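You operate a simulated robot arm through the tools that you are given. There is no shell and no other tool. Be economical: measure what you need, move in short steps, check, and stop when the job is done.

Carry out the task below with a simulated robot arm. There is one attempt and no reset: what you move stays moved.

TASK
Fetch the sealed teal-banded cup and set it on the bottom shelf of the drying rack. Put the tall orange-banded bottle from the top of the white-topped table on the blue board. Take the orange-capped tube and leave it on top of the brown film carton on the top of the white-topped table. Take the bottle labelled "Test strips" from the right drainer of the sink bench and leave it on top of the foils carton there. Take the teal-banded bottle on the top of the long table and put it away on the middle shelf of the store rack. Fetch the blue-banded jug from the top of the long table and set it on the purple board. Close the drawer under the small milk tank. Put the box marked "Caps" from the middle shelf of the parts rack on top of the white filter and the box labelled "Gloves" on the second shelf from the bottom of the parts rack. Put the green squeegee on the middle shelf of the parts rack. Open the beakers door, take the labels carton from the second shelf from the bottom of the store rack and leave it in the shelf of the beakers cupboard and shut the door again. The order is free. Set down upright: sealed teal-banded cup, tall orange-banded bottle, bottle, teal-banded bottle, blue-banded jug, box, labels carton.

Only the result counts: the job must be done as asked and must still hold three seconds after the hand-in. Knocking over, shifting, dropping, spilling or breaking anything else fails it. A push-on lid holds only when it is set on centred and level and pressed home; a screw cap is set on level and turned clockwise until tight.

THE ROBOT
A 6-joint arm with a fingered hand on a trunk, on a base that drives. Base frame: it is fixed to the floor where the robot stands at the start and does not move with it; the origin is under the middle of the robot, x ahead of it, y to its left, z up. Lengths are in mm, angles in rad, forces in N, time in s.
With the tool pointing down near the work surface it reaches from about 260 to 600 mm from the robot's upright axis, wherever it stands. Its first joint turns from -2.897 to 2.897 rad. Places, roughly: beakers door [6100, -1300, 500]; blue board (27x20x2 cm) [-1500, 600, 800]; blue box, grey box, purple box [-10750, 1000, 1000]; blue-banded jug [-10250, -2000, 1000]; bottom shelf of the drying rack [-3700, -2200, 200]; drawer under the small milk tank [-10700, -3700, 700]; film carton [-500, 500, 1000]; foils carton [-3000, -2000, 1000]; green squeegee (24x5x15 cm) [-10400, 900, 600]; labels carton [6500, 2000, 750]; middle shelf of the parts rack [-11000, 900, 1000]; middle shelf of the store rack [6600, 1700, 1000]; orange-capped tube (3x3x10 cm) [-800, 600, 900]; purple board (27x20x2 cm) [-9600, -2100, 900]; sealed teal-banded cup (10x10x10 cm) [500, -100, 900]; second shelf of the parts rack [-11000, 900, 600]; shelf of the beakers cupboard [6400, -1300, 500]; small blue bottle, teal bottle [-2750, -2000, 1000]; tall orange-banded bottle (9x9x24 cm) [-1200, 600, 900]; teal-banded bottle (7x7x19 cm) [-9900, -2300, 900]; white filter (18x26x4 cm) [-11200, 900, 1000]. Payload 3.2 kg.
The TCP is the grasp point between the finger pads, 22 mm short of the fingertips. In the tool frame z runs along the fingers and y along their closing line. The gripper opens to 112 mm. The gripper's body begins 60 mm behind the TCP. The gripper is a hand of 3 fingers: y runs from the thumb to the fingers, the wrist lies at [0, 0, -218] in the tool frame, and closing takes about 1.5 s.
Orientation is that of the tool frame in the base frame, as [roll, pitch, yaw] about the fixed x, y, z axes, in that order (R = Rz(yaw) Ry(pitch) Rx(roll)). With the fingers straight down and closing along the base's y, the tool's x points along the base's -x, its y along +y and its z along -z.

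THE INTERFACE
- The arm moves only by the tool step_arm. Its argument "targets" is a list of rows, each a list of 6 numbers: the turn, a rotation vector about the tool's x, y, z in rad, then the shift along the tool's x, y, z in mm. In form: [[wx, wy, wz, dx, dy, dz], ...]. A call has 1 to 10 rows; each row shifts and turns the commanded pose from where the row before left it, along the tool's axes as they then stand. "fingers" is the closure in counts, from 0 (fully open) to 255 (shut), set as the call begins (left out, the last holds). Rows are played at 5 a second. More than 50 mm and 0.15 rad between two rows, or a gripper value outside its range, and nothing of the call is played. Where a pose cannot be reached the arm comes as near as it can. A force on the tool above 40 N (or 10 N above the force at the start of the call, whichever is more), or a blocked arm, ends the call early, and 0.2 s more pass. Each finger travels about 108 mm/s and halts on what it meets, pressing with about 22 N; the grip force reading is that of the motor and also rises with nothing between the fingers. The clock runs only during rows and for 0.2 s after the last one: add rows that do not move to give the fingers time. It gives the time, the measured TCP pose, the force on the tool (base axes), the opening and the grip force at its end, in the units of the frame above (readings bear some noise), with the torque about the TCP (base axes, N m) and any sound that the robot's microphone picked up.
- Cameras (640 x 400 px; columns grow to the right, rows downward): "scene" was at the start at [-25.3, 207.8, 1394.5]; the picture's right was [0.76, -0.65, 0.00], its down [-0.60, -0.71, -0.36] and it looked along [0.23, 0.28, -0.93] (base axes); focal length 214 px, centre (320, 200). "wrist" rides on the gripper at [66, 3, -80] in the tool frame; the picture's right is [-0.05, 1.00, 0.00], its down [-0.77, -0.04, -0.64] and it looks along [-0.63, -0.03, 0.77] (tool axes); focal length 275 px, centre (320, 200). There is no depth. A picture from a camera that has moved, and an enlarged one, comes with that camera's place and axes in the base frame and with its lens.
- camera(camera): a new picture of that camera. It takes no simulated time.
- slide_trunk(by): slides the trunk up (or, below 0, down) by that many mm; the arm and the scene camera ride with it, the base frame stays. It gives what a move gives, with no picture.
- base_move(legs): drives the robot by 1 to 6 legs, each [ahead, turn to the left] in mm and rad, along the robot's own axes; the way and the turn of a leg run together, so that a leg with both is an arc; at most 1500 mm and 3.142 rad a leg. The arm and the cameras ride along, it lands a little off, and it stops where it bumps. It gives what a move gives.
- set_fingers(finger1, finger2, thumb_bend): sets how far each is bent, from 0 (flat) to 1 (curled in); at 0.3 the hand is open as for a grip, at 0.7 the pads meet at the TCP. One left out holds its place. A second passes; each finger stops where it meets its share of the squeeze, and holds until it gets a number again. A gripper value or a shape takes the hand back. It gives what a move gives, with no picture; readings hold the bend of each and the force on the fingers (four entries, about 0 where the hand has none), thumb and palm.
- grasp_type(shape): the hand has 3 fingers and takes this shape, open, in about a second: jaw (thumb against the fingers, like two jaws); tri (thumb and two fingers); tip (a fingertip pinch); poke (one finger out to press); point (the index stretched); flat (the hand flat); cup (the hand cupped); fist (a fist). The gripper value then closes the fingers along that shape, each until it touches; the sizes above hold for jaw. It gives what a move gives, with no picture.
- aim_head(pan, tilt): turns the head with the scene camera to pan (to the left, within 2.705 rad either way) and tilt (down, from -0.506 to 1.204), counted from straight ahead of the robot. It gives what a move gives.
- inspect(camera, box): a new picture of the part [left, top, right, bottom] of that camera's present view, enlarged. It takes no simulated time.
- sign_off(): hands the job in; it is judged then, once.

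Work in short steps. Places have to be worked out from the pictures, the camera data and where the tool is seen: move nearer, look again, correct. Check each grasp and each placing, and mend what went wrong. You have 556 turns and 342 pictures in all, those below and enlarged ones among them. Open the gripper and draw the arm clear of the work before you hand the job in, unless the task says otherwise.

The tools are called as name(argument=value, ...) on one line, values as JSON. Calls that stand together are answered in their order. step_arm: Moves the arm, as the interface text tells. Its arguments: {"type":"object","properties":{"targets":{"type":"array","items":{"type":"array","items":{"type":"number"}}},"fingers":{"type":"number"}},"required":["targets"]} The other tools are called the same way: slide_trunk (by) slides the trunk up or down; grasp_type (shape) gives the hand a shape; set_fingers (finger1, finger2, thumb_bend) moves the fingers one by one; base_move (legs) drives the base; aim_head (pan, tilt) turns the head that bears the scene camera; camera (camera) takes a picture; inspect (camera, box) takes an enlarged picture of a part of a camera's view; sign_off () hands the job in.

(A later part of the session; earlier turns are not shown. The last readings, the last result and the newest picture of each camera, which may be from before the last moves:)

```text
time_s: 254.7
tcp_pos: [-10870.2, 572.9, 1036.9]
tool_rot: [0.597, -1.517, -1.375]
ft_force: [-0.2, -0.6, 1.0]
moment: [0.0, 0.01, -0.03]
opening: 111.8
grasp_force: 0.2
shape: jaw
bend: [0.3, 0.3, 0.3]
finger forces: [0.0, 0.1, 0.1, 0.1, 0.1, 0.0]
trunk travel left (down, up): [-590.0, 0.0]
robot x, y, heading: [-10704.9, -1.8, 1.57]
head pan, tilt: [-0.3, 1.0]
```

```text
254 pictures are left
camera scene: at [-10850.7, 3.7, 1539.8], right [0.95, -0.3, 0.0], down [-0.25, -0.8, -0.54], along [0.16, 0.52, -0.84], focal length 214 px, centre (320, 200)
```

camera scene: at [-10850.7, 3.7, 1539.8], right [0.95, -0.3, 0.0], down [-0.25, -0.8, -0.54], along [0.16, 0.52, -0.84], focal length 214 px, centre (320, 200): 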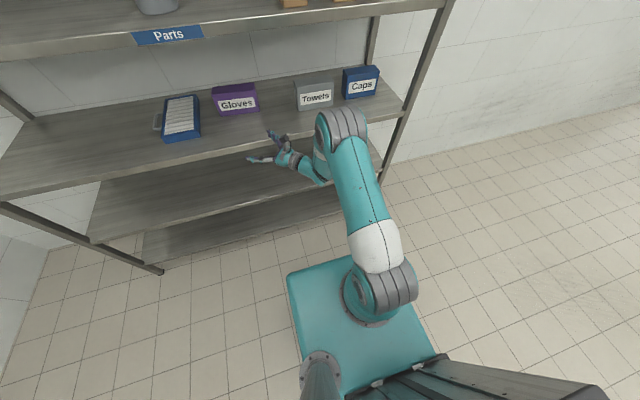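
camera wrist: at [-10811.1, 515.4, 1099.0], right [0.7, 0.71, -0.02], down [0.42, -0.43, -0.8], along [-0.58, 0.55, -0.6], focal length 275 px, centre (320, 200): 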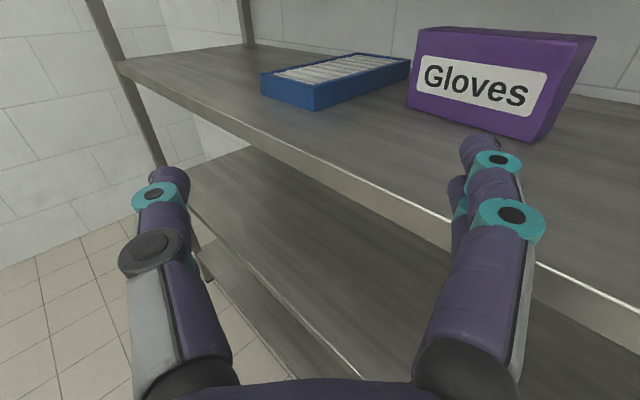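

Start pose for a diagonal entry: TCP (-10800, 811, 1012). Shift by arm, then drive forward 238.

step_arm(targets=[[0, 0, 0, -12, 24.5, -25], [0, 0, 0, -12, 24.5, -25], [0, 0, 0, 0, 0, 0]])

base_move(legs=[[238, 0]])

camera(camera="wrist")

camera(camera="scene")

```text
time_s: 255.5
tcp_pos: [-10801.0, 573.8, 1011.6]
tool_rot: [0.601, -1.517, -1.379]
ft_force: [0.5, 0.3, -0.7]
moment: [-0.02, -0.02, 0.03]
opening: 112.2
grasp_force: 0.0
shape: jaw
bend: [0.3, 0.3, 0.3]
finger forces: [0.0, 0.0, 0.1, 0.0, 0.0, 0.0]
trunk travel left (down, up): [-590.0, 0.0]
robot x, y, heading: [-10703.8, -0.3, 1.563]
head pan, tilt: [-0.3, 1.0]
```

```text
time_s: 257.3
tcp_pos: [-10799.7, 814.1, 1011.0]
tool_rot: [0.597, -1.517, -1.375]
ft_force: [0.0, 0.4, 0.0]
moment: [0.01, -0.02, 0.02]
opening: 112.1
grasp_force: 0.1
shape: jaw
bend: [0.3, 0.3, 0.3]
finger forces: [0.0, 0.1, 0.1, 0.0, 0.0, 0.0]
trunk travel left (down, up): [-590.0, 0.0]
robot x, y, heading: [-10703.2, 233.9, 1.567]
head pan, tilt: [-0.3, 1.0]
```

```text
253 pictures are left
camera wrist: at [-10739.0, 756.6, 1074.5], right [0.7, 0.71, -0.02], down [0.42, -0.43, -0.8], along [-0.58, 0.55, -0.6], focal length 275 px, centre (320, 200)
```

wrist: 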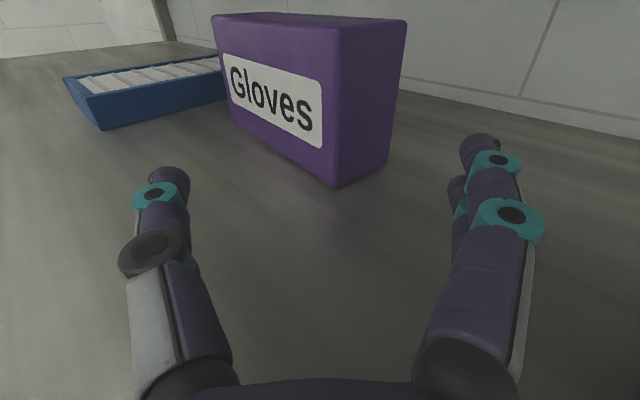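

```text
252 pictures are left
camera scene: at [-10849.5, 244.3, 1539.7], right [0.95, -0.3, 0.0], down [-0.25, -0.8, -0.54], along [0.16, 0.51, -0.84], focal length 214 px, centre (320, 200)
```

scene: 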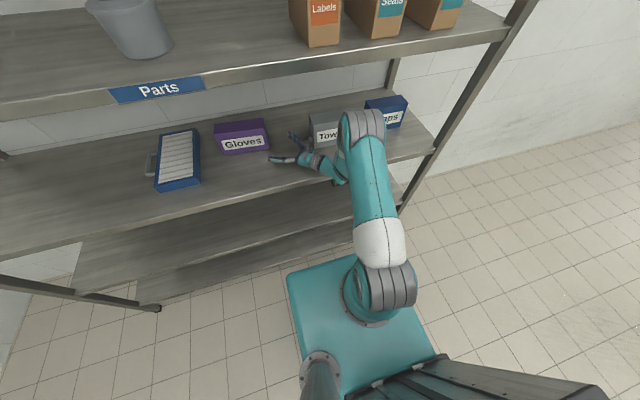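

Good; corner of Gloves at (-10845, 875). Advance 75 along the tool axis and re-check.

step_arm(targets=[[0, 0, 0, 0, 0, 25], [0, 0, 0, 0, 0, 25], [0, 0, 0, 0, 0, 25], [0, 0, 0, 0, 0, 0]])

camera(camera="wrist")

```text
time_s: 258.3
tcp_pos: [-10853.9, 864.8, 1017.4]
tool_rot: [0.626, -1.511, -1.405]
ft_force: [-0.1, 0.3, -0.5]
moment: [-0.01, 0.06, 0.0]
opening: 111.9
grasp_force: 0.0
shape: jaw
bend: [0.3, 0.3, 0.3]
finger forces: [0.0, 0.0, 0.0, 0.0, 0.0, 0.0]
trunk travel left (down, up): [-590.0, 0.0]
robot x, y, heading: [-10701.0, 235.3, 1.565]
head pan, tilt: [-0.3, 1.0]
```

```text
251 pictures are left
camera wrist: at [-10793.5, 807.2, 1080.5], right [0.7, 0.71, -0.01], down [0.42, -0.43, -0.8], along [-0.58, 0.56, -0.6], focal length 275 px, centre (320, 200)
```

wrist: 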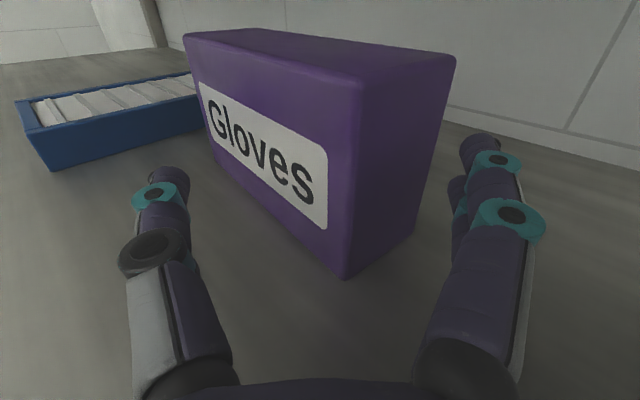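

Shift 8 mm toward the fingers side, advance 28 more, then close.

step_arm(targets=[[0, 0, 0, 0, 8, 0], [0, 0, 0, -3, 0, 14], [0, 0, 0, -3, 0, 14], [0, 0, 0, 0, 0, 0]])

camera(camera="wrist")

```text
time_s: 259.3
tcp_pos: [-10862.5, 885.7, 1019.0]
tool_rot: [0.563, -1.504, -1.344]
ft_force: [0.2, 0.0, -0.6]
moment: [0.01, 0.01, -0.02]
opening: 112.1
grasp_force: 0.0
shape: jaw
bend: [0.3, 0.3, 0.3]
finger forces: [0.0, 0.0, 0.0, 0.1, 0.1, 0.1]
trunk travel left (down, up): [-590.0, 0.0]
robot x, y, heading: [-10705.8, 236.7, 1.562]
head pan, tilt: [-0.3, 1.0]
```

```text
250 pictures are left
camera wrist: at [-10801.4, 827.0, 1081.6], right [0.7, 0.71, -0.01], down [0.41, -0.42, -0.81], along [-0.58, 0.56, -0.59], focal length 275 px, centre (320, 200)
```

wrist: 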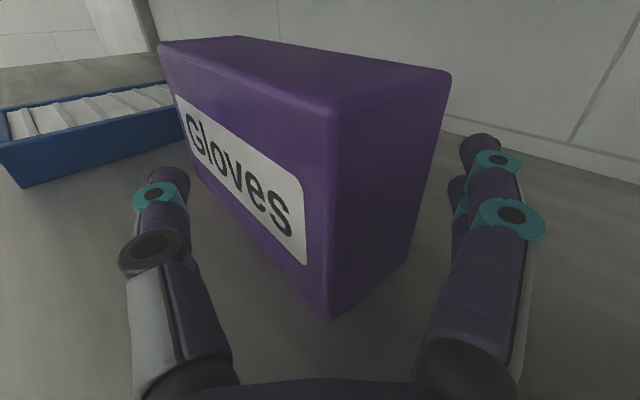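

Advance another 18 mm and close.

step_arm(targets=[[0, 0, 0, -3, 0, 9], [0, 0, 0, -3, 0, 9], [0, 0, 0, 0, 0, 0]])

step_arm(targets=[[0, 0, 0, 0, 0, 0], [0, 0, 0, 0, 0, 0], [0, 0, 0, 0, 0, 0], [0, 0, 0, 0, 0, 0], [0, 0, 0, 0, 0, 0], [0, 0, 0, 0, 0, 0], [0, 0, 0, 0, 0, 0]], fingers=255)

camera(camera="wrist")

```text
time_s: 260.1
tcp_pos: [-10877.0, 891.1, 1021.4]
tool_rot: [0.603, -1.496, -1.384]
ft_force: [1.6, -0.4, -0.1]
moment: [-0.01, 0.06, -0.04]
opening: 112.0
grasp_force: 0.2
shape: jaw
bend: [0.29, 0.3, 0.3]
finger forces: [0.5, 0.3, 0.1, 0.1, 0.0, 0.1]
trunk travel left (down, up): [-590.0, 0.0]
robot x, y, heading: [-10703.4, 238.8, 1.562]
head pan, tilt: [-0.3, 1.0]
```

```text
time_s: 260.7
tcp_pos: [-10878.5, 907.5, 1016.1]
tool_rot: [0.626, -1.509, -1.413]
ft_force: [2.3, 0.5, 3.3]
moment: [-0.02, 0.13, -0.01]
opening: 59.0
grasp_force: 22.5
shape: jaw
bend: [0.73, 0.73, 0.7]
finger forces: [10.1, 11.1, 0.0, 0.0, 19.3, 0.0]
trunk travel left (down, up): [-590.0, 0.0]
robot x, y, heading: [-10697.5, 237.0, 1.561]
head pan, tilt: [-0.3, 1.0]
stopped in row 3: the arm was blocked; the commanded pose is now the measured one
```

```text
249 pictures are left
camera wrist: at [-10818.3, 848.7, 1080.2], right [0.71, 0.71, -0.01], down [0.42, -0.43, -0.8], along [-0.57, 0.56, -0.6], focal length 275 px, centre (320, 200)
```

wrist: 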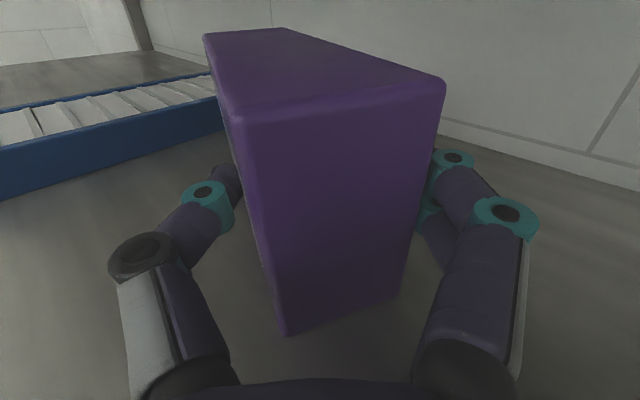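

The box aligned into the grip. Let the fingers settle, then lift 30 mm by trunk... trunk is at top, so lift with the arm.

step_arm(targets=[[0, 0, 0, 0, 0, 0], [0, 0, 0, 0, 0, 0], [0, 0, 0, 5, 0, 0], [0, 0, 0, 10, 0, 0], [0, 0, 0, 10, 0, 0], [0, 0, 0, 0, 0, 0]])

camera(camera="wrist")

camera(camera="scene")

```text
time_s: 261.1
tcp_pos: [-10879.2, 907.6, 1004.7]
tool_rot: [-1.944, -1.562, 1.149]
ft_force: [0.3, 0.0, 16.4]
moment: [0.2, 0.35, 0.08]
opening: 56.4
grasp_force: 21.6
shape: jaw
bend: [0.73, 0.73, 0.7]
finger forces: [9.1, 10.7, 0.0, 0.0, 20.5, 0.1]
trunk travel left (down, up): [-590.0, 0.0]
robot x, y, heading: [-10702.9, 239.0, 1.569]
head pan, tilt: [-0.3, 1.0]
stopped in row 1: the arm was blocked; the commanded pose is now the measured one
```

```text
248 pictures are left
camera wrist: at [-10819.6, 853.8, 1072.4], right [0.71, 0.7, -0.06], down [0.42, -0.49, -0.77], along [-0.56, 0.53, -0.64], focal length 275 px, centre (320, 200)
```

wrist: 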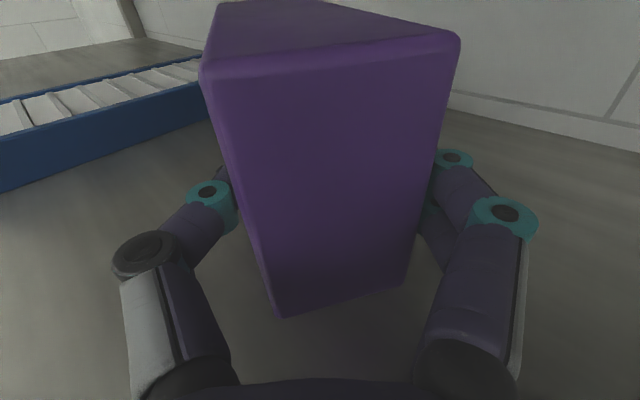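

```text
247 pictures are left
camera scene: at [-10850.9, 151.5, 1548.8], right [0.95, -0.3, -0.02], down [-0.25, -0.77, -0.59], along [0.16, 0.57, -0.81], focal length 214 px, centre (320, 200)
```

scene: 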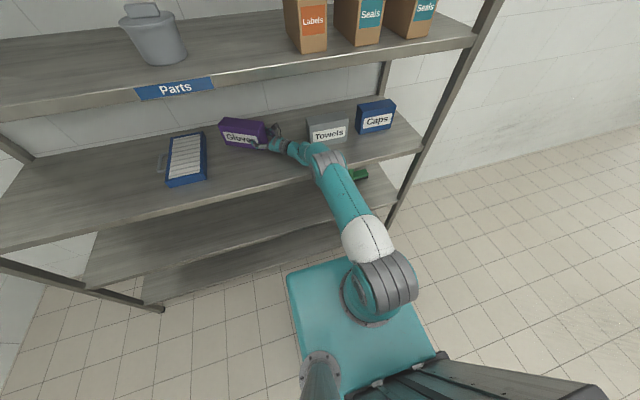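

The robot body has tilted slightly back (head camera moved), so the forearm is probably pressing on the shelf edge. Relieve by moving the hand up and back in small steps.

step_arm(targets=[[0, 0, 0, 12, 0, -8]])

step_arm(targets=[[0, 0, 0, 12, 0, -8]])

camera(camera="scene")

```text
time_s: 261.4
tcp_pos: [-10876.1, 912.2, 985.0]
tool_rot: [-2.394, -1.451, 1.575]
ft_force: [0.4, 0.1, -1.7]
moment: [-0.05, 0.02, 0.02]
opening: 54.5
grasp_force: 21.5
shape: jaw
bend: [0.73, 0.73, 0.7]
finger forces: [8.7, 10.9, 0.1, 0.0, 19.9, 0.1]
trunk travel left (down, up): [-590.0, 0.0]
robot x, y, heading: [-10703.7, 238.0, 1.572]
head pan, tilt: [-0.3, 1.0]
stopped in row 1: the arm was blocked; the commanded pose is now the measured one
```

```text
time_s: 261.7
tcp_pos: [-10867.5, 925.5, 979.1]
tool_rot: [-2.348, -1.407, 1.473]
ft_force: [-26.9, 38.3, 122.9]
moment: [4.25, -1.27, 1.41]
opening: 52.0
grasp_force: 22.1
shape: jaw
bend: [0.74, 0.73, 0.7]
finger forces: [5.5, 134.1, 0.0, 0.0, 23.1, 0.0]
trunk travel left (down, up): [-590.0, 0.0]
robot x, y, heading: [-10700.6, 243.6, 1.575]
head pan, tilt: [-0.3, 1.0]
stopped in row 1: the arm was blocked; the commanded pose is now the measured one
```

```text
246 pictures are left
camera scene: at [-10847.2, 126.9, 1547.2], right [0.96, -0.29, -0.02], down [-0.24, -0.76, -0.6], along [0.15, 0.58, -0.8], focal length 214 px, centre (320, 200)
```

scene: 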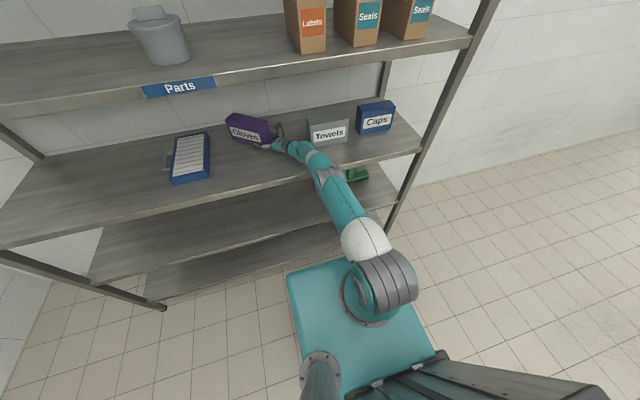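

Look through the wrist camera to understand the contact.

camera(camera="wrist")

aim_head(pan=-0.2, tilt=0.75)

inspect(camera="scene", box=[220, 100, 480, 300])

```text
245 pictures are left
camera wrist: at [-10811.2, 877.7, 1053.4], right [0.77, 0.62, -0.16], down [0.37, -0.63, -0.68], along [-0.53, 0.46, -0.71], focal length 275 px, centre (320, 200)
```

wrist: 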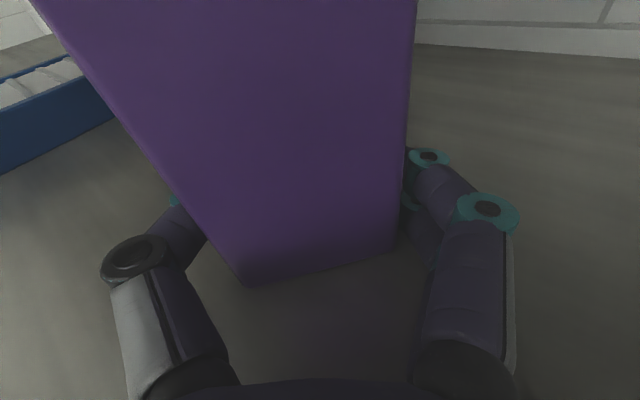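

```text
time_s: 262.5
tcp_pos: [-10860.4, 909.4, 979.7]
tool_rot: [-2.363, -1.392, 1.476]
ft_force: [-13.4, 33.4, 125.0]
moment: [4.84, -1.54, 0.8]
opening: 53.2
grasp_force: 22.1
shape: jaw
bend: [0.74, 0.72, 0.7]
finger forces: [7.5, 137.6, 0.0, 0.0, 21.0, 0.0]
trunk travel left (down, up): [-590.0, 0.0]
robot x, y, heading: [-10705.9, 243.8, 1.572]
head pan, tilt: [-0.201, 0.75]
```

```text
2.00 times, centred on (350, 200) of scene
camera zoom: at [-10852.4, 117.3, 1569.6], right [0.98, -0.2, -0.02], down [-0.14, -0.6, -0.79], along [0.15, 0.78, -0.61], focal length 429 px, centre (260, 200)
```

zoom: 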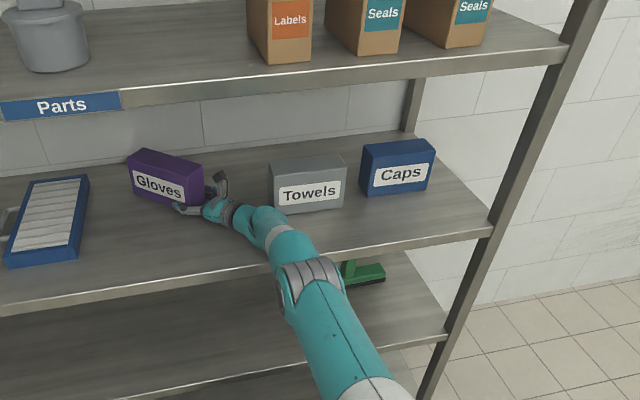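

The forearm lies on the shelf edge with the elbow low. Try a clear upward command and watch the effect.

step_arm(targets=[[0, 0, 0, 45, 0, 10]])

```text
time_s: 262.8
tcp_pos: [-10850.4, 913.9, 979.4]
tool_rot: [-2.396, -1.348, 1.412]
ft_force: [-24.7, 40.6, 120.1]
moment: [4.03, -1.12, 1.17]
opening: 50.4
grasp_force: 21.7
shape: jaw
bend: [0.75, 0.73, 0.69]
finger forces: [4.1, 138.0, 0.0, 0.0, 24.9, 0.1]
trunk travel left (down, up): [-590.0, 0.0]
robot x, y, heading: [-10701.9, 238.3, 1.578]
head pan, tilt: [-0.201, 0.75]
stopped in row 1: the arm was blocked; the commanded pose is now the measured one
```

Try easing the base back 40 mm (the forearm slopes up toward the wrist, so this should unload the edge).

base_move(legs=[[-40, 0]])

camera(camera="scene")

```text
time_s: 263.6
tcp_pos: [-10841.4, 897.0, 978.4]
tool_rot: [-2.761, -1.421, 1.744]
ft_force: [-16.3, 29.7, 122.5]
moment: [4.44, -1.38, 0.9]
opening: 53.8
grasp_force: 21.8
shape: jaw
bend: [0.74, 0.72, 0.7]
finger forces: [7.6, 128.7, 0.0, 0.0, 20.8, 0.0]
trunk travel left (down, up): [-590.0, 0.0]
robot x, y, heading: [-10704.5, 239.0, 1.584]
head pan, tilt: [-0.201, 0.75]
stopped in leg 1: the robot was blocked; the commanded pose is now the measured one
```

```text
243 pictures are left
camera scene: at [-10850.8, 71.5, 1570.8], right [0.98, -0.19, -0.02], down [-0.13, -0.58, -0.8], along [0.14, 0.79, -0.59], focal length 214 px, centre (320, 200)
```

scene: 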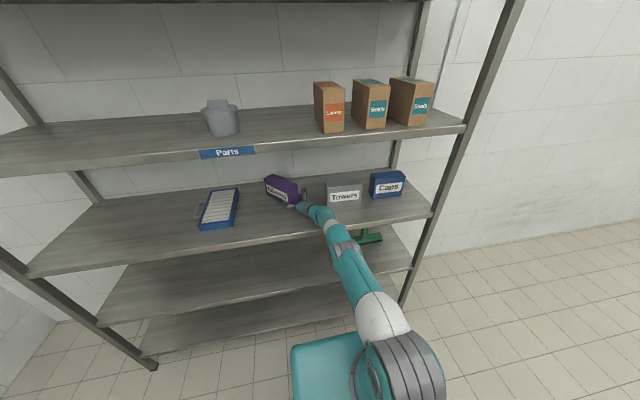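

Still jammed. Release the box (it stands on the shelf) to take the finger load off, then see.

step_arm(targets=[[0, 0, 0, 0, 0, 0]], fingers=0)

step_arm(targets=[[0, 0, 0, 40, 0, 0]])

camera(camera="wrist")

camera(camera="scene")

```text
time_s: 263.9
tcp_pos: [-10836.4, 891.8, 977.5]
tool_rot: [-2.737, -1.444, 1.706]
ft_force: [-18.2, 23.4, 123.2]
moment: [5.03, -1.24, 1.21]
opening: 83.6
grasp_force: 0.1
shape: jaw
bend: [0.36, 0.55, 0.36]
finger forces: [0.1, 124.7, 0.0, 0.0, 0.1, 0.0]
trunk travel left (down, up): [-590.0, 0.0]
robot x, y, heading: [-10704.7, 235.7, 1.585]
head pan, tilt: [-0.201, 0.75]
stopped in row 1: the arm was blocked; the commanded pose is now the measured one
```

```text
time_s: 264.2
tcp_pos: [-10828.2, 901.7, 978.7]
tool_rot: [-2.624, -1.415, 1.561]
ft_force: [1.3, -10.2, 87.7]
moment: [2.86, -1.33, -0.24]
opening: 88.2
grasp_force: 0.0
shape: jaw
bend: [0.3, 0.59, 0.3]
finger forces: [0.1, 86.2, 0.0, 0.0, 0.2, 0.0]
trunk travel left (down, up): [-590.0, 0.0]
robot x, y, heading: [-10703.5, 236.9, 1.588]
head pan, tilt: [-0.201, 0.75]
stopped in row 1: the arm was blocked; the commanded pose is now the measured one
```

```text
242 pictures are left
camera wrist: at [-10785.6, 845.0, 1055.7], right [0.87, 0.47, -0.12], down [0.28, -0.69, -0.67], along [-0.4, 0.55, -0.73], focal length 275 px, centre (320, 200)
```

wrist: 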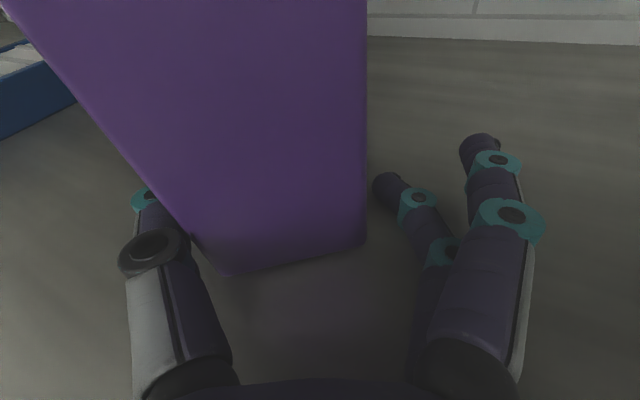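

```text
241 pictures are left
camera scene: at [-10847.1, 70.2, 1570.1], right [0.98, -0.18, -0.03], down [-0.13, -0.58, -0.8], along [0.13, 0.79, -0.59], focal length 214 px, centre (320, 200)
```

scene: 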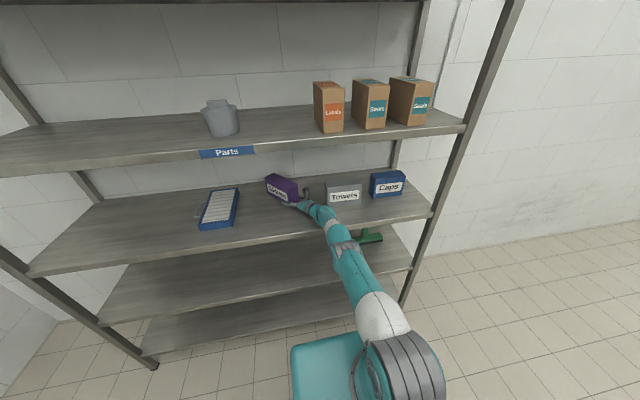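

Load is decreasing. Repeat the upward command.

step_arm(targets=[[0, 0, 0, 45, 0, 0]])

step_arm(targets=[[0, 0, 0, 45, 0, 15]])

step_arm(targets=[[0, 0, 0, 45, 0, -15]])

```text
time_s: 264.5
tcp_pos: [-10830.8, 898.8, 979.9]
tool_rot: [-2.633, -1.426, 1.551]
ft_force: [-13.5, 21.4, 121.0]
moment: [5.16, -2.17, 1.08]
opening: 110.1
grasp_force: 0.1
shape: jaw
bend: [0.3, 0.48, 0.3]
finger forces: [0.0, 120.7, 0.0, 0.0, 0.1, 0.1]
trunk travel left (down, up): [-590.0, 0.0]
robot x, y, heading: [-10704.4, 236.2, 1.587]
head pan, tilt: [-0.201, 0.75]
stopped in row 1: the force on the tool passed its limit at 125 N (the readings are from after the stop); the commanded pose is now the measured one
```

```text
time_s: 264.8
tcp_pos: [-10826.5, 903.5, 979.6]
tool_rot: [-2.708, -1.407, 1.623]
ft_force: [-9.0, 15.1, 111.9]
moment: [4.91, -2.73, 0.74]
opening: 110.2
grasp_force: 0.0
shape: jaw
bend: [0.3, 0.46, 0.3]
finger forces: [0.0, 112.4, 0.0, 0.0, 0.0, 0.1]
out of reach, approached as far as the arm can: row 1
trunk travel left (down, up): [-590.0, 0.0]
robot x, y, heading: [-10703.9, 236.4, 1.594]
head pan, tilt: [-0.201, 0.75]
stopped in row 1: the arm was blocked; the commanded pose is now the measured one
```

```text
time_s: 265.4
tcp_pos: [-10799.8, 922.8, 980.7]
tool_rot: [-2.534, -1.318, 1.29]
ft_force: [-9.7, 28.9, 116.0]
moment: [3.62, -1.12, 0.73]
opening: 83.9
grasp_force: 0.1
shape: jaw
bend: [0.3, 0.58, 0.3]
finger forces: [0.0, 115.0, 0.0, 0.0, 0.0, 0.0]
trunk travel left (down, up): [-590.0, 0.0]
robot x, y, heading: [-10702.2, 239.1, 1.592]
head pan, tilt: [-0.201, 0.75]
stopped in row 1: the arm was blocked; the commanded pose is now the measured one
```

Hand is rolled, pressing the lower finger on the shelf. Roll it level while moving up.

step_arm(targets=[[0, 0, -0.14, 20, 0, 0]])

camera(camera="wrist")

aim_head(pan=0.0, tilt=1.1)

camera(camera="scene")

```text
time_s: 265.7
tcp_pos: [-10804.6, 915.5, 980.1]
tool_rot: [-2.759, -1.363, 1.539]
ft_force: [-14.1, 22.3, 119.4]
moment: [4.31, -1.82, 0.84]
opening: 83.9
grasp_force: 0.0
shape: jaw
bend: [0.3, 0.53, 0.3]
finger forces: [0.0, 119.6, 0.0, 0.0, 0.0, 0.0]
trunk travel left (down, up): [-590.0, 0.0]
robot x, y, heading: [-10704.5, 235.5, 1.595]
head pan, tilt: [-0.201, 0.75]
stopped in row 1: the arm was blocked; the commanded pose is now the measured one
```

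```text
240 pictures are left
camera wrist: at [-10773.7, 856.6, 1060.6], right [0.94, 0.32, -0.12], down [0.18, -0.76, -0.63], along [-0.3, 0.57, -0.77], focal length 275 px, centre (320, 200)
```

wrist: 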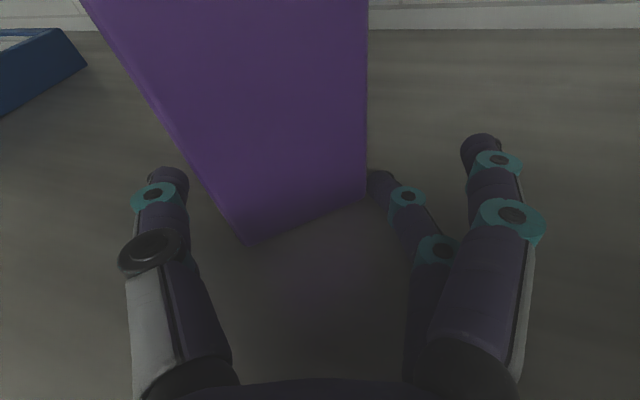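

```text
time_s: 266.5
tcp_pos: [-10802.9, 917.7, 980.2]
tool_rot: [-2.754, -1.364, 1.527]
ft_force: [-14.0, 23.2, 119.2]
moment: [4.22, -1.51, 0.82]
opening: 83.0
grasp_force: 0.0
shape: jaw
bend: [0.3, 0.53, 0.3]
finger forces: [0.0, 118.9, 0.1, 0.1, 0.0, 0.0]
trunk travel left (down, up): [-590.0, 0.0]
robot x, y, heading: [-10700.2, 235.9, 1.593]
head pan, tilt: [0.0, 1.1]
```

```text
239 pictures are left
camera scene: at [-10867.3, 53.5, 1542.7], right [1.0, 0.02, 0.0], down [0.02, -0.83, -0.56], along [-0.01, 0.56, -0.83], focal length 214 px, centre (320, 200)
```

scene: 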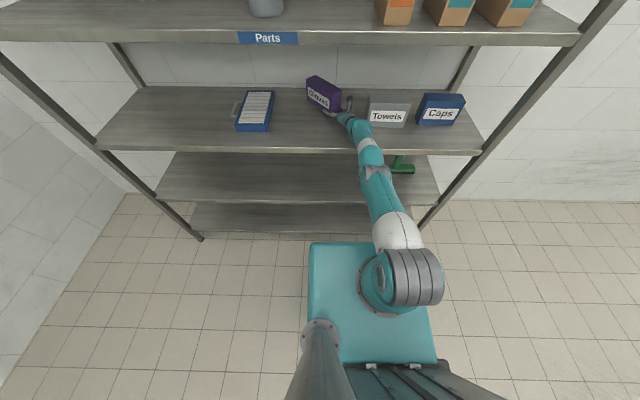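

Analysis: the arm is nearly straight with the elbow slightly below; retracting only pushes it down. Command forward-up repeatedly to straighten and lift it.

step_arm(targets=[[0, 0, 0, 42, 0, 25]])

step_arm(targets=[[0, 0, 0, 42, 0, 25]])

step_arm(targets=[[0, 0, 0, 42, 0, 25]])

camera(camera="scene")

```text
time_s: 267.1
tcp_pos: [-10803.8, 915.3, 979.2]
tool_rot: [-2.787, -1.374, 1.562]
ft_force: [-14.1, 22.1, 119.1]
moment: [4.21, -1.71, 0.88]
opening: 83.3
grasp_force: 0.0
shape: jaw
bend: [0.3, 0.53, 0.3]
finger forces: [0.0, 118.8, 0.0, 0.1, 0.0, 0.1]
out of reach, approached as far as the arm can: row 1
trunk travel left (down, up): [-590.0, 0.0]
robot x, y, heading: [-10705.8, 237.5, 1.592]
head pan, tilt: [0.0, 1.1]
stopped in row 1: the arm was blocked; the commanded pose is now the measured one
```

```text
time_s: 267.7
tcp_pos: [-10805.1, 914.6, 978.4]
tool_rot: [-2.915, -1.366, 1.686]
ft_force: [-15.6, 20.6, 119.5]
moment: [4.25, -2.1, 0.96]
opening: 84.6
grasp_force: 0.0
shape: jaw
bend: [0.3, 0.53, 0.3]
finger forces: [0.0, 119.7, 0.0, 0.0, 0.0, 0.0]
out of reach, approached as far as the arm can: row 1
trunk travel left (down, up): [-590.0, 0.0]
robot x, y, heading: [-10707.1, 235.4, 1.597]
head pan, tilt: [0.0, 1.1]
stopped in row 1: the arm was blocked; the commanded pose is now the measured one
```

```text
time_s: 268.3
tcp_pos: [-10803.5, 914.2, 977.3]
tool_rot: [-3.05, -1.367, 1.821]
ft_force: [-18.9, 16.7, 120.6]
moment: [4.06, -2.19, 0.99]
opening: 83.8
grasp_force: 0.0
shape: jaw
bend: [0.3, 0.53, 0.3]
finger forces: [0.0, 121.1, 0.0, 0.0, 0.1, 0.0]
out of reach, approached as far as the arm can: row 1
trunk travel left (down, up): [-590.0, 0.0]
robot x, y, heading: [-10704.4, 237.2, 1.603]
head pan, tilt: [0.0, 1.1]
stopped in row 1: the arm was blocked; the commanded pose is now the measured one
```

```text
238 pictures are left
camera scene: at [-10866.7, 48.9, 1542.5], right [1.0, 0.03, 0.0], down [0.03, -0.83, -0.56], along [-0.02, 0.56, -0.83], focal length 214 px, centre (320, 200)
```

scene: 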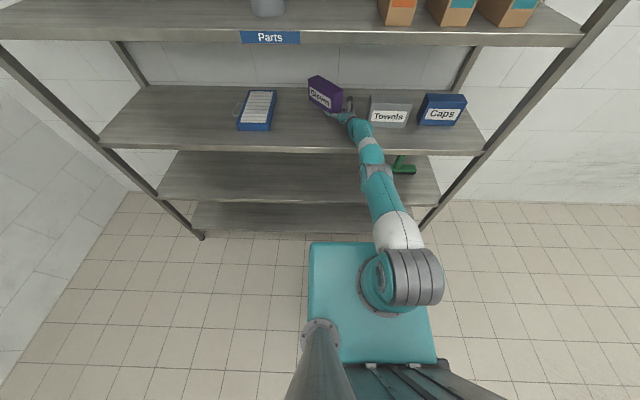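

Try pitching the fingers up about the wrist (wrist stationary) to take the finger off the shelf.

step_arm(targets=[[0, 0.14, 0, 31, 0, 0]])

step_arm(targets=[[0, 0.14, 0, 31, 0, 0]])

camera(camera="wrist")

```text
time_s: 268.9
tcp_pos: [-10797.5, 915.1, 977.8]
tool_rot: [-2.897, -1.444, 1.652]
ft_force: [-1.4, 7.3, 27.0]
moment: [1.11, -1.5, 0.42]
opening: 112.0
grasp_force: 0.0
shape: jaw
bend: [0.3, 0.31, 0.3]
finger forces: [0.1, 27.1, 0.0, 0.0, 0.1, 0.0]
trunk travel left (down, up): [-590.0, 0.0]
robot x, y, heading: [-10707.2, 239.0, 1.597]
head pan, tilt: [0.0, 1.1]
stopped in row 1: the arm was blocked; the commanded pose is now the measured one
```

```text
time_s: 269.5
tcp_pos: [-10781.0, 918.0, 999.0]
tool_rot: [-2.161, -1.51, 0.892]
ft_force: [0.6, -0.3, 0.0]
moment: [0.01, 0.01, 0.02]
opening: 112.0
grasp_force: 0.0
shape: jaw
bend: [0.3, 0.3, 0.3]
finger forces: [0.0, 0.0, 0.0, 0.1, 0.6, 0.1]
trunk travel left (down, up): [-590.0, 0.0]
robot x, y, heading: [-10703.5, 238.0, 1.575]
head pan, tilt: [0.0, 1.1]
stopped in row 1: the arm was blocked; the commanded pose is now the measured one
```

```text
237 pictures are left
camera wrist: at [-10751.6, 845.0, 1068.5], right [0.95, 0.29, -0.1], down [0.12, -0.65, -0.75], along [-0.28, 0.7, -0.66], focal length 275 px, centre (320, 200)
```

wrist: 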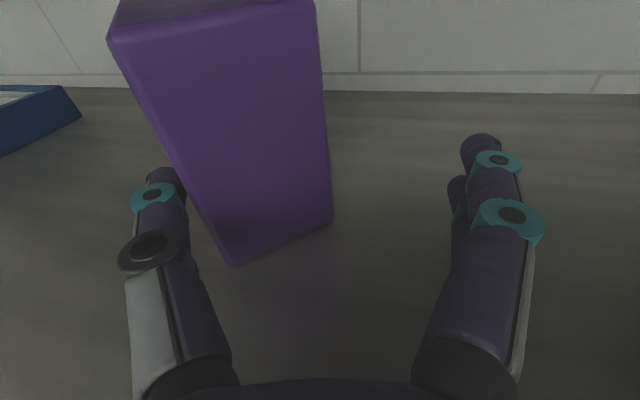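

The hand is free now. Continue raising (up and slightly toward the fingers side, away from the box).

step_arm(targets=[[0, 0, 0, 30, 0, 0]])

camera(camera="scene")

```text
time_s: 269.9
tcp_pos: [-10772.9, 921.9, 983.1]
tool_rot: [-2.327, -1.418, 1.011]
ft_force: [2.4, 3.6, 32.6]
moment: [1.24, -2.07, 0.12]
opening: 112.1
grasp_force: 0.1
shape: jaw
bend: [0.3, 0.29, 0.3]
finger forces: [0.0, 32.9, 0.0, 0.0, 0.1, 0.0]
trunk travel left (down, up): [-590.0, 0.0]
robot x, y, heading: [-10706.2, 238.9, 1.578]
head pan, tilt: [0.0, 1.1]
stopped in row 1: the arm was blocked; the commanded pose is now the measured one
```

```text
236 pictures are left
camera scene: at [-10867.4, 54.5, 1543.4], right [1.0, 0.0, 0.0], down [0.0, -0.83, -0.56], along [0.0, 0.56, -0.83], focal length 214 px, centre (320, 200)
```

scene: 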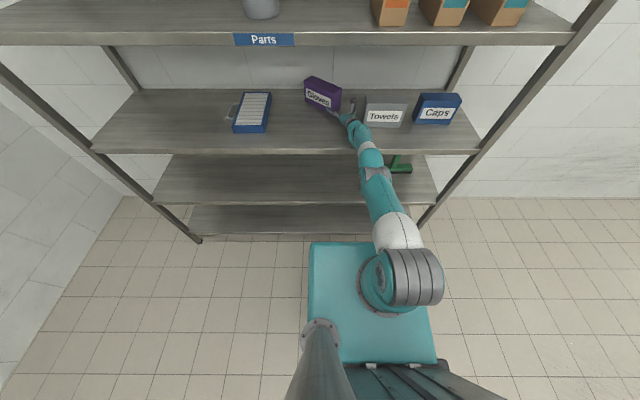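

Pure "up" makes it worse since the arm model wants to retract. Try a forward command with slight pitch-up.

step_arm(targets=[[0, 0.1, 0, 25, 8, 42]])

step_arm(targets=[[0, 0.1, 0, 25, 8, 42]])

camera(camera="scene")

camera(camera="wrist")

```text
time_s: 270.5
tcp_pos: [-10764.9, 935.0, 1023.8]
tool_rot: [-0.44, -1.487, -0.834]
ft_force: [-0.4, 0.5, 0.1]
moment: [0.0, 0.01, 0.03]
opening: 111.8
grasp_force: 0.0
shape: jaw
bend: [0.3, 0.3, 0.3]
finger forces: [0.0, 0.1, 0.0, 0.0, 0.1, 0.1]
out of reach, approached as far as the arm can: row 1
trunk travel left (down, up): [-590.0, 0.0]
robot x, y, heading: [-10699.7, 236.1, 1.584]
head pan, tilt: [0.0, 1.1]
stopped in row 1: the arm was blocked; the commanded pose is now the measured one
```

```text
time_s: 270.8
tcp_pos: [-10768.8, 937.4, 1040.3]
tool_rot: [0.155, -1.419, -1.41]
ft_force: [-0.4, 0.1, -0.7]
moment: [-0.04, 0.02, -0.02]
opening: 112.1
grasp_force: 0.0
shape: jaw
bend: [0.3, 0.3, 0.3]
finger forces: [0.0, 0.0, 0.0, 0.0, 0.0, 0.0]
out of reach, approached as far as the arm can: row 1
trunk travel left (down, up): [-590.0, 0.0]
robot x, y, heading: [-10704.2, 236.6, 1.587]
head pan, tilt: [0.0, 1.1]
stopped in row 1: the arm was blocked; the commanded pose is now the measured one
```

```text
235 pictures are left
camera scene: at [-10868.3, 81.9, 1544.8], right [1.0, 0.02, 0.0], down [0.01, -0.84, -0.54], along [-0.01, 0.54, -0.84], focal length 214 px, centre (320, 200)
```

scene: 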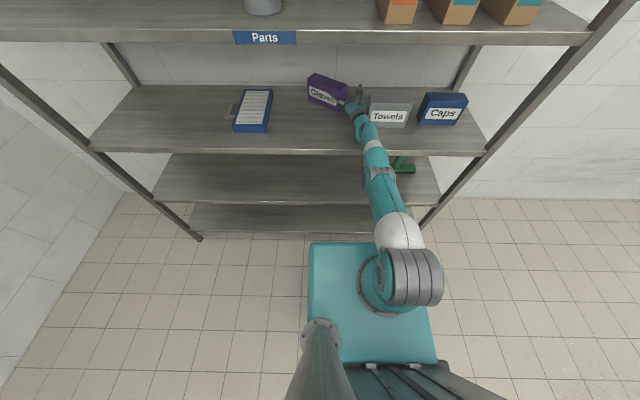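

```text
234 pictures are left
camera wrist: at [-10739.5, 853.4, 1093.5], right [0.95, 0.31, -0.02], down [0.14, -0.49, -0.86], along [-0.28, 0.81, -0.51], focal length 275 px, centre (320, 200)
```

wrist: 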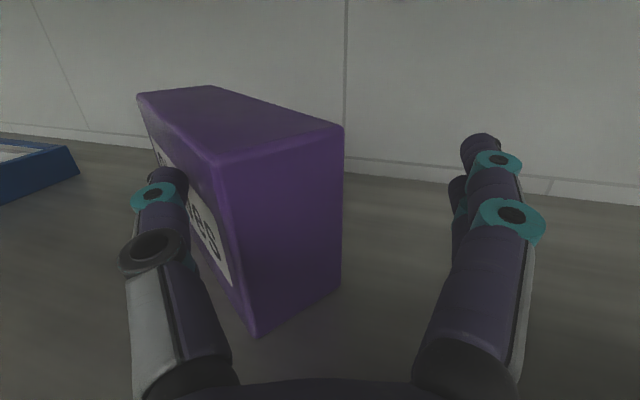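

Working: tilt is decreasing. Repeat forward-up commands.

step_arm(targets=[[0, 0, 0, 22, 8, 43]])

step_arm(targets=[[0, 0, 0, 22, 8, 43]])

step_arm(targets=[[0, 0, 0, 22, 8, 43]])

camera(camera="scene")

camera(camera="wrist")

```text
time_s: 271.1
tcp_pos: [-10768.6, 969.6, 1042.5]
tool_rot: [0.39, -1.398, -1.656]
ft_force: [0.1, 1.4, -1.7]
moment: [0.14, 0.06, 0.11]
opening: 112.1
grasp_force: 0.0
shape: jaw
bend: [0.3, 0.3, 0.3]
finger forces: [0.0, 0.0, 0.1, 0.0, 0.3, 0.1]
out of reach, approached as far as the arm can: row 1
trunk travel left (down, up): [-590.0, 0.0]
robot x, y, heading: [-10705.8, 237.3, 1.589]
head pan, tilt: [0.0, 1.1]
stopped in row 1: the arm was blocked; the commanded pose is now the measured one
```

```text
time_s: 271.7
tcp_pos: [-10770.5, 973.5, 1025.6]
tool_rot: [0.119, -1.482, -1.389]
ft_force: [0.3, 0.3, 0.3]
moment: [0.01, -0.02, 0.0]
opening: 111.8
grasp_force: 0.0
shape: jaw
bend: [0.3, 0.3, 0.3]
finger forces: [0.0, 0.1, 0.0, 0.0, 0.0, 0.0]
out of reach, approached as far as the arm can: row 1
trunk travel left (down, up): [-590.0, 0.0]
robot x, y, heading: [-10704.0, 241.3, 1.598]
head pan, tilt: [0.0, 1.1]
stopped in row 1: the arm was blocked; the commanded pose is now the measured one
```

```text
time_s: 272.3
tcp_pos: [-10770.2, 974.2, 1019.1]
tool_rot: [0.064, -1.511, -1.33]
ft_force: [-0.3, -0.5, -0.8]
moment: [0.0, 0.01, 0.01]
opening: 112.0
grasp_force: 0.0
shape: jaw
bend: [0.3, 0.3, 0.3]
finger forces: [0.1, 0.0, 0.0, 0.0, 0.1, 0.0]
out of reach, approached as far as the arm can: row 1
trunk travel left (down, up): [-590.0, 0.0]
robot x, y, heading: [-10706.8, 239.9, 1.602]
head pan, tilt: [0.0, 1.1]
stopped in row 1: the arm was blocked; the commanded pose is now the measured one
```

```text
233 pictures are left
camera scene: at [-10866.2, 122.0, 1542.7], right [1.0, 0.03, 0.0], down [0.03, -0.85, -0.52], along [-0.02, 0.52, -0.85], focal length 214 px, centre (320, 200)
```

scene: 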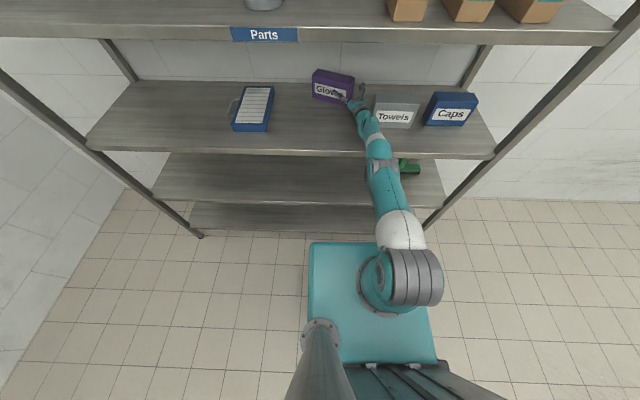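

```text
232 pictures are left
camera wrist: at [-10741.7, 895.0, 1081.7], right [0.95, 0.3, -0.04], down [0.14, -0.57, -0.81], along [-0.27, 0.76, -0.59], focal length 275 px, centre (320, 200)
```

wrist: 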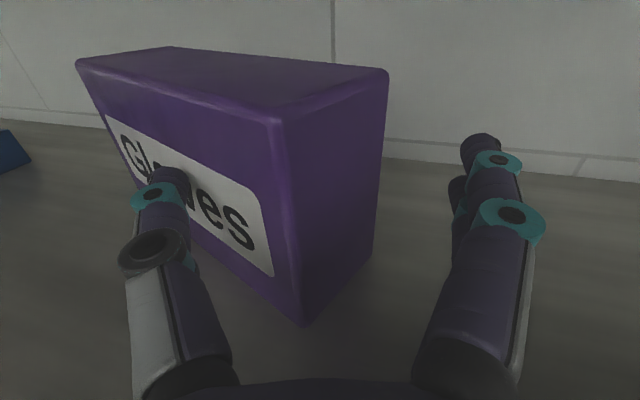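

Tilt is at ~0.09 and falling. Continue with forward + up + slight pitch.

step_arm(targets=[[0, 0.1, 0, 35, 8, 33]])

step_arm(targets=[[0, 0.05, 0, 30, 8, 38]])

step_arm(targets=[[0, 0.05, 0, 30, 8, 38]])

camera(camera="scene")

```text
time_s: 272.9
tcp_pos: [-10763.0, 971.6, 1031.2]
tool_rot: [-0.06, -1.456, -1.218]
ft_force: [0.6, -0.2, -0.2]
moment: [0.0, 0.04, 0.02]
opening: 112.0
grasp_force: 0.1
shape: jaw
bend: [0.3, 0.3, 0.3]
finger forces: [0.0, 0.0, 0.0, 0.1, 0.0, 0.0]
out of reach, approached as far as the arm can: row 1
trunk travel left (down, up): [-590.0, 0.0]
robot x, y, heading: [-10706.4, 243.9, 1.609]
head pan, tilt: [0.0, 1.1]
stopped in row 1: the arm was blocked; the commanded pose is now the measured one
```

```text
time_s: 273.3
tcp_pos: [-10762.1, 986.7, 1043.3]
tool_rot: [0.287, -1.398, -1.553]
ft_force: [-0.1, 0.4, 0.8]
moment: [0.0, 0.0, -0.01]
opening: 111.8
grasp_force: 0.1
shape: jaw
bend: [0.3, 0.3, 0.3]
finger forces: [0.0, 0.1, 0.1, 0.0, 0.0, 0.0]
out of reach, approached as far as the arm can: row 1
trunk travel left (down, up): [-590.0, 0.0]
robot x, y, heading: [-10702.5, 237.3, 1.613]
head pan, tilt: [0.0, 1.1]
stopped in row 1: the arm was blocked; the commanded pose is now the measured one
```

```text
time_s: 273.8
tcp_pos: [-10761.4, 992.0, 1030.1]
tool_rot: [0.187, -1.463, -1.464]
ft_force: [0.3, -0.2, 0.2]
moment: [0.0, 0.02, -0.04]
opening: 112.3
grasp_force: 0.1
shape: jaw
bend: [0.3, 0.3, 0.3]
finger forces: [0.0, 0.1, 0.1, 0.1, 0.0, 0.0]
out of reach, approached as far as the arm can: row 1
trunk travel left (down, up): [-590.0, 0.0]
robot x, y, heading: [-10706.8, 239.0, 1.616]
head pan, tilt: [0.0, 1.1]
stopped in row 1: the arm was blocked; the commanded pose is now the measured one
```

```text
231 pictures are left
camera scene: at [-10865.4, 145.3, 1541.8], right [1.0, 0.04, 0.0], down [0.04, -0.86, -0.5], along [-0.02, 0.5, -0.86], focal length 214 px, centre (320, 200)
```

scene: 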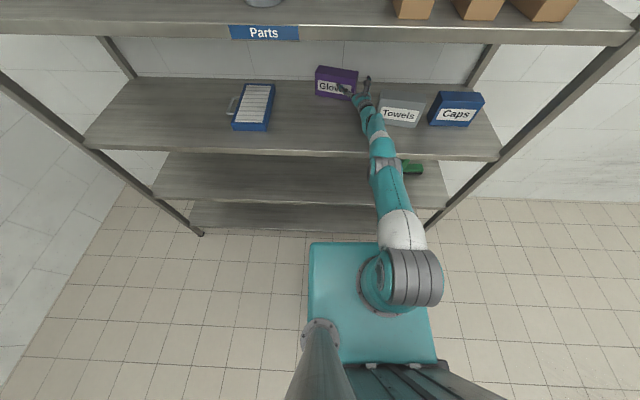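

Hand is free, tilt ~0.075. Try backing the base now that only the forearm touches.

base_move(legs=[[-60, 0]])

camera(camera="scene")

```text
time_s: 274.7
tcp_pos: [-10763.8, 986.8, 1036.6]
tool_rot: [0.237, -1.431, -1.503]
ft_force: [-0.1, -0.3, -0.5]
moment: [-0.03, -0.02, -0.01]
opening: 112.1
grasp_force: 0.1
shape: jaw
bend: [0.3, 0.3, 0.3]
finger forces: [0.0, 0.0, 0.0, 0.0, 0.1, 0.0]
trunk travel left (down, up): [-590.0, 0.0]
robot x, y, heading: [-10697.5, 176.7, 1.617]
head pan, tilt: [0.0, 1.1]
```

```text
230 pictures are left
camera scene: at [-10871.5, 161.3, 1533.3], right [1.0, 0.05, 0.0], down [0.04, -0.89, -0.46], along [-0.02, 0.46, -0.89], focal length 214 px, centre (320, 200)
```

scene: 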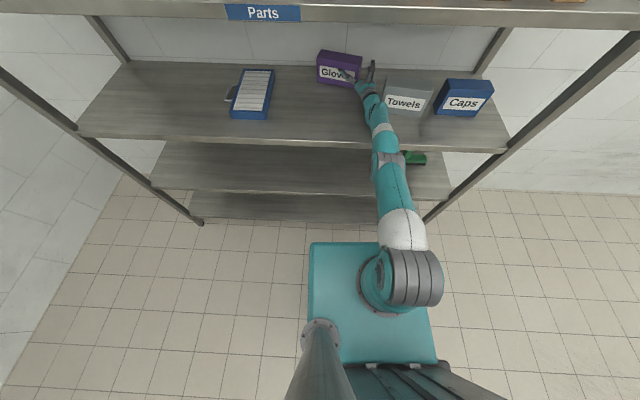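

The robot is level again. Narrow the fingers for clearance from Towels, then back out in stages.

set_fingers(finger1=0.48, finger2=0.48)

base_move(legs=[[-80, 0]])

camera(camera="scene")

camera(camera="wrist")

```text
time_s: 275.7
tcp_pos: [-10763.0, 988.5, 1036.7]
tool_rot: [0.225, -1.426, -1.494]
ft_force: [0.1, 0.6, 0.0]
moment: [-0.02, -0.03, 0.01]
opening: 87.2
grasp_force: 0.1
shape: fingers
bend: [0.48, 0.48, 0.3]
finger forces: [0.0, 0.0, 0.1, 0.0, 0.0, 0.1]
trunk travel left (down, up): [-590.0, 0.0]
robot x, y, heading: [-10702.8, 173.2, 1.617]
head pan, tilt: [0.0, 1.1]
```

```text
time_s: 276.8
tcp_pos: [-10755.5, 908.5, 1037.1]
tool_rot: [0.22, -1.428, -1.491]
ft_force: [0.2, -0.3, 0.6]
moment: [0.01, 0.0, 0.01]
opening: 86.9
grasp_force: 0.0
shape: fingers
bend: [0.48, 0.48, 0.3]
finger forces: [0.0, 0.0, 0.0, 0.0, 0.0, 0.1]
trunk travel left (down, up): [-590.0, 0.0]
robot x, y, heading: [-10695.4, 94.8, 1.615]
head pan, tilt: [0.0, 1.1]
```

```text
229 pictures are left
camera scene: at [-10864.6, 83.2, 1533.1], right [1.0, 0.05, 0.0], down [0.04, -0.89, -0.46], along [-0.02, 0.46, -0.89], focal length 214 px, centre (320, 200)
```

scene: 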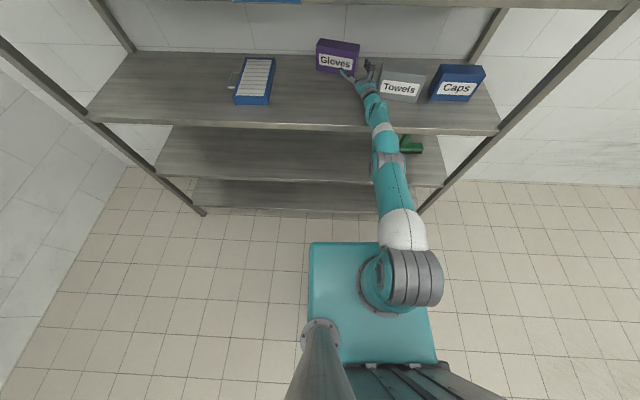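

```text
228 pictures are left
camera wrist: at [-10729.0, 824.8, 1092.3], right [0.95, 0.3, -0.01], down [0.15, -0.5, -0.85], along [-0.26, 0.81, -0.52], focal length 275 px, centre (320, 200)
```

wrist: 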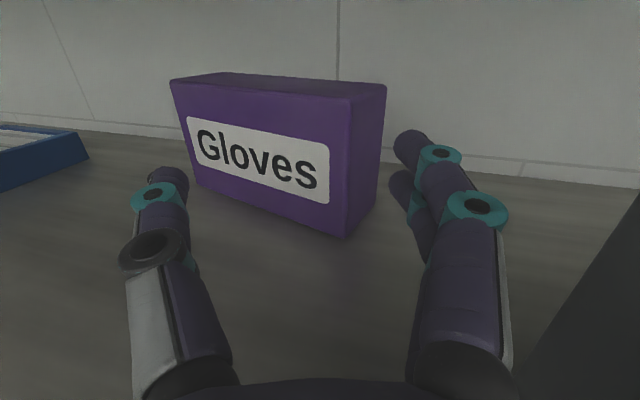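

Out of contact. Back out further to clear the rack.

base_move(legs=[[-320, 0]])

aim_head(pan=0.0, tilt=0.5)

inspect(camera="scene", box=[220, 130, 480, 290])

```text
time_s: 278.9
tcp_pos: [-10740.7, 597.0, 1033.1]
tool_rot: [0.216, -1.432, -1.487]
ft_force: [0.7, -0.1, -0.4]
moment: [-0.03, 0.0, 0.0]
opening: 86.9
grasp_force: 0.2
shape: fingers
bend: [0.48, 0.48, 0.3]
finger forces: [0.1, 0.0, 0.0, 0.0, 0.0, 0.1]
trunk travel left (down, up): [-590.0, 0.0]
robot x, y, heading: [-10683.8, -220.5, 1.619]
head pan, tilt: [0.0, 1.1]
```

```text
time_s: 279.9
tcp_pos: [-10741.1, 597.2, 1033.8]
tool_rot: [0.218, -1.432, -1.485]
ft_force: [-0.6, -1.3, 0.5]
moment: [0.04, -0.02, 0.02]
opening: 87.1
grasp_force: 0.0
shape: fingers
bend: [0.48, 0.48, 0.3]
finger forces: [0.1, 0.1, 0.1, 0.0, 0.0, 0.0]
trunk travel left (down, up): [-590.0, 0.0]
robot x, y, heading: [-10686.1, -221.5, 1.614]
head pan, tilt: [0.0, 0.499]
```

```text
2.46 times, centred on (350, 210) of scene
camera zoom: at [-10850.8, -198.3, 1580.7], right [1.0, 0.05, 0.0], down [0.02, -0.48, -0.88], along [-0.04, 0.88, -0.48], focal length 528 px, centre (246, 175)
```

zoom: 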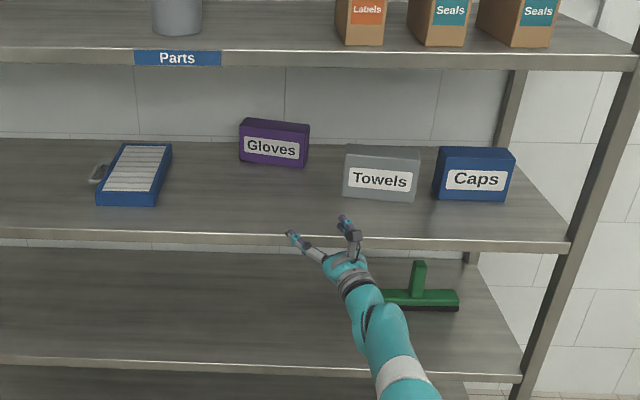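

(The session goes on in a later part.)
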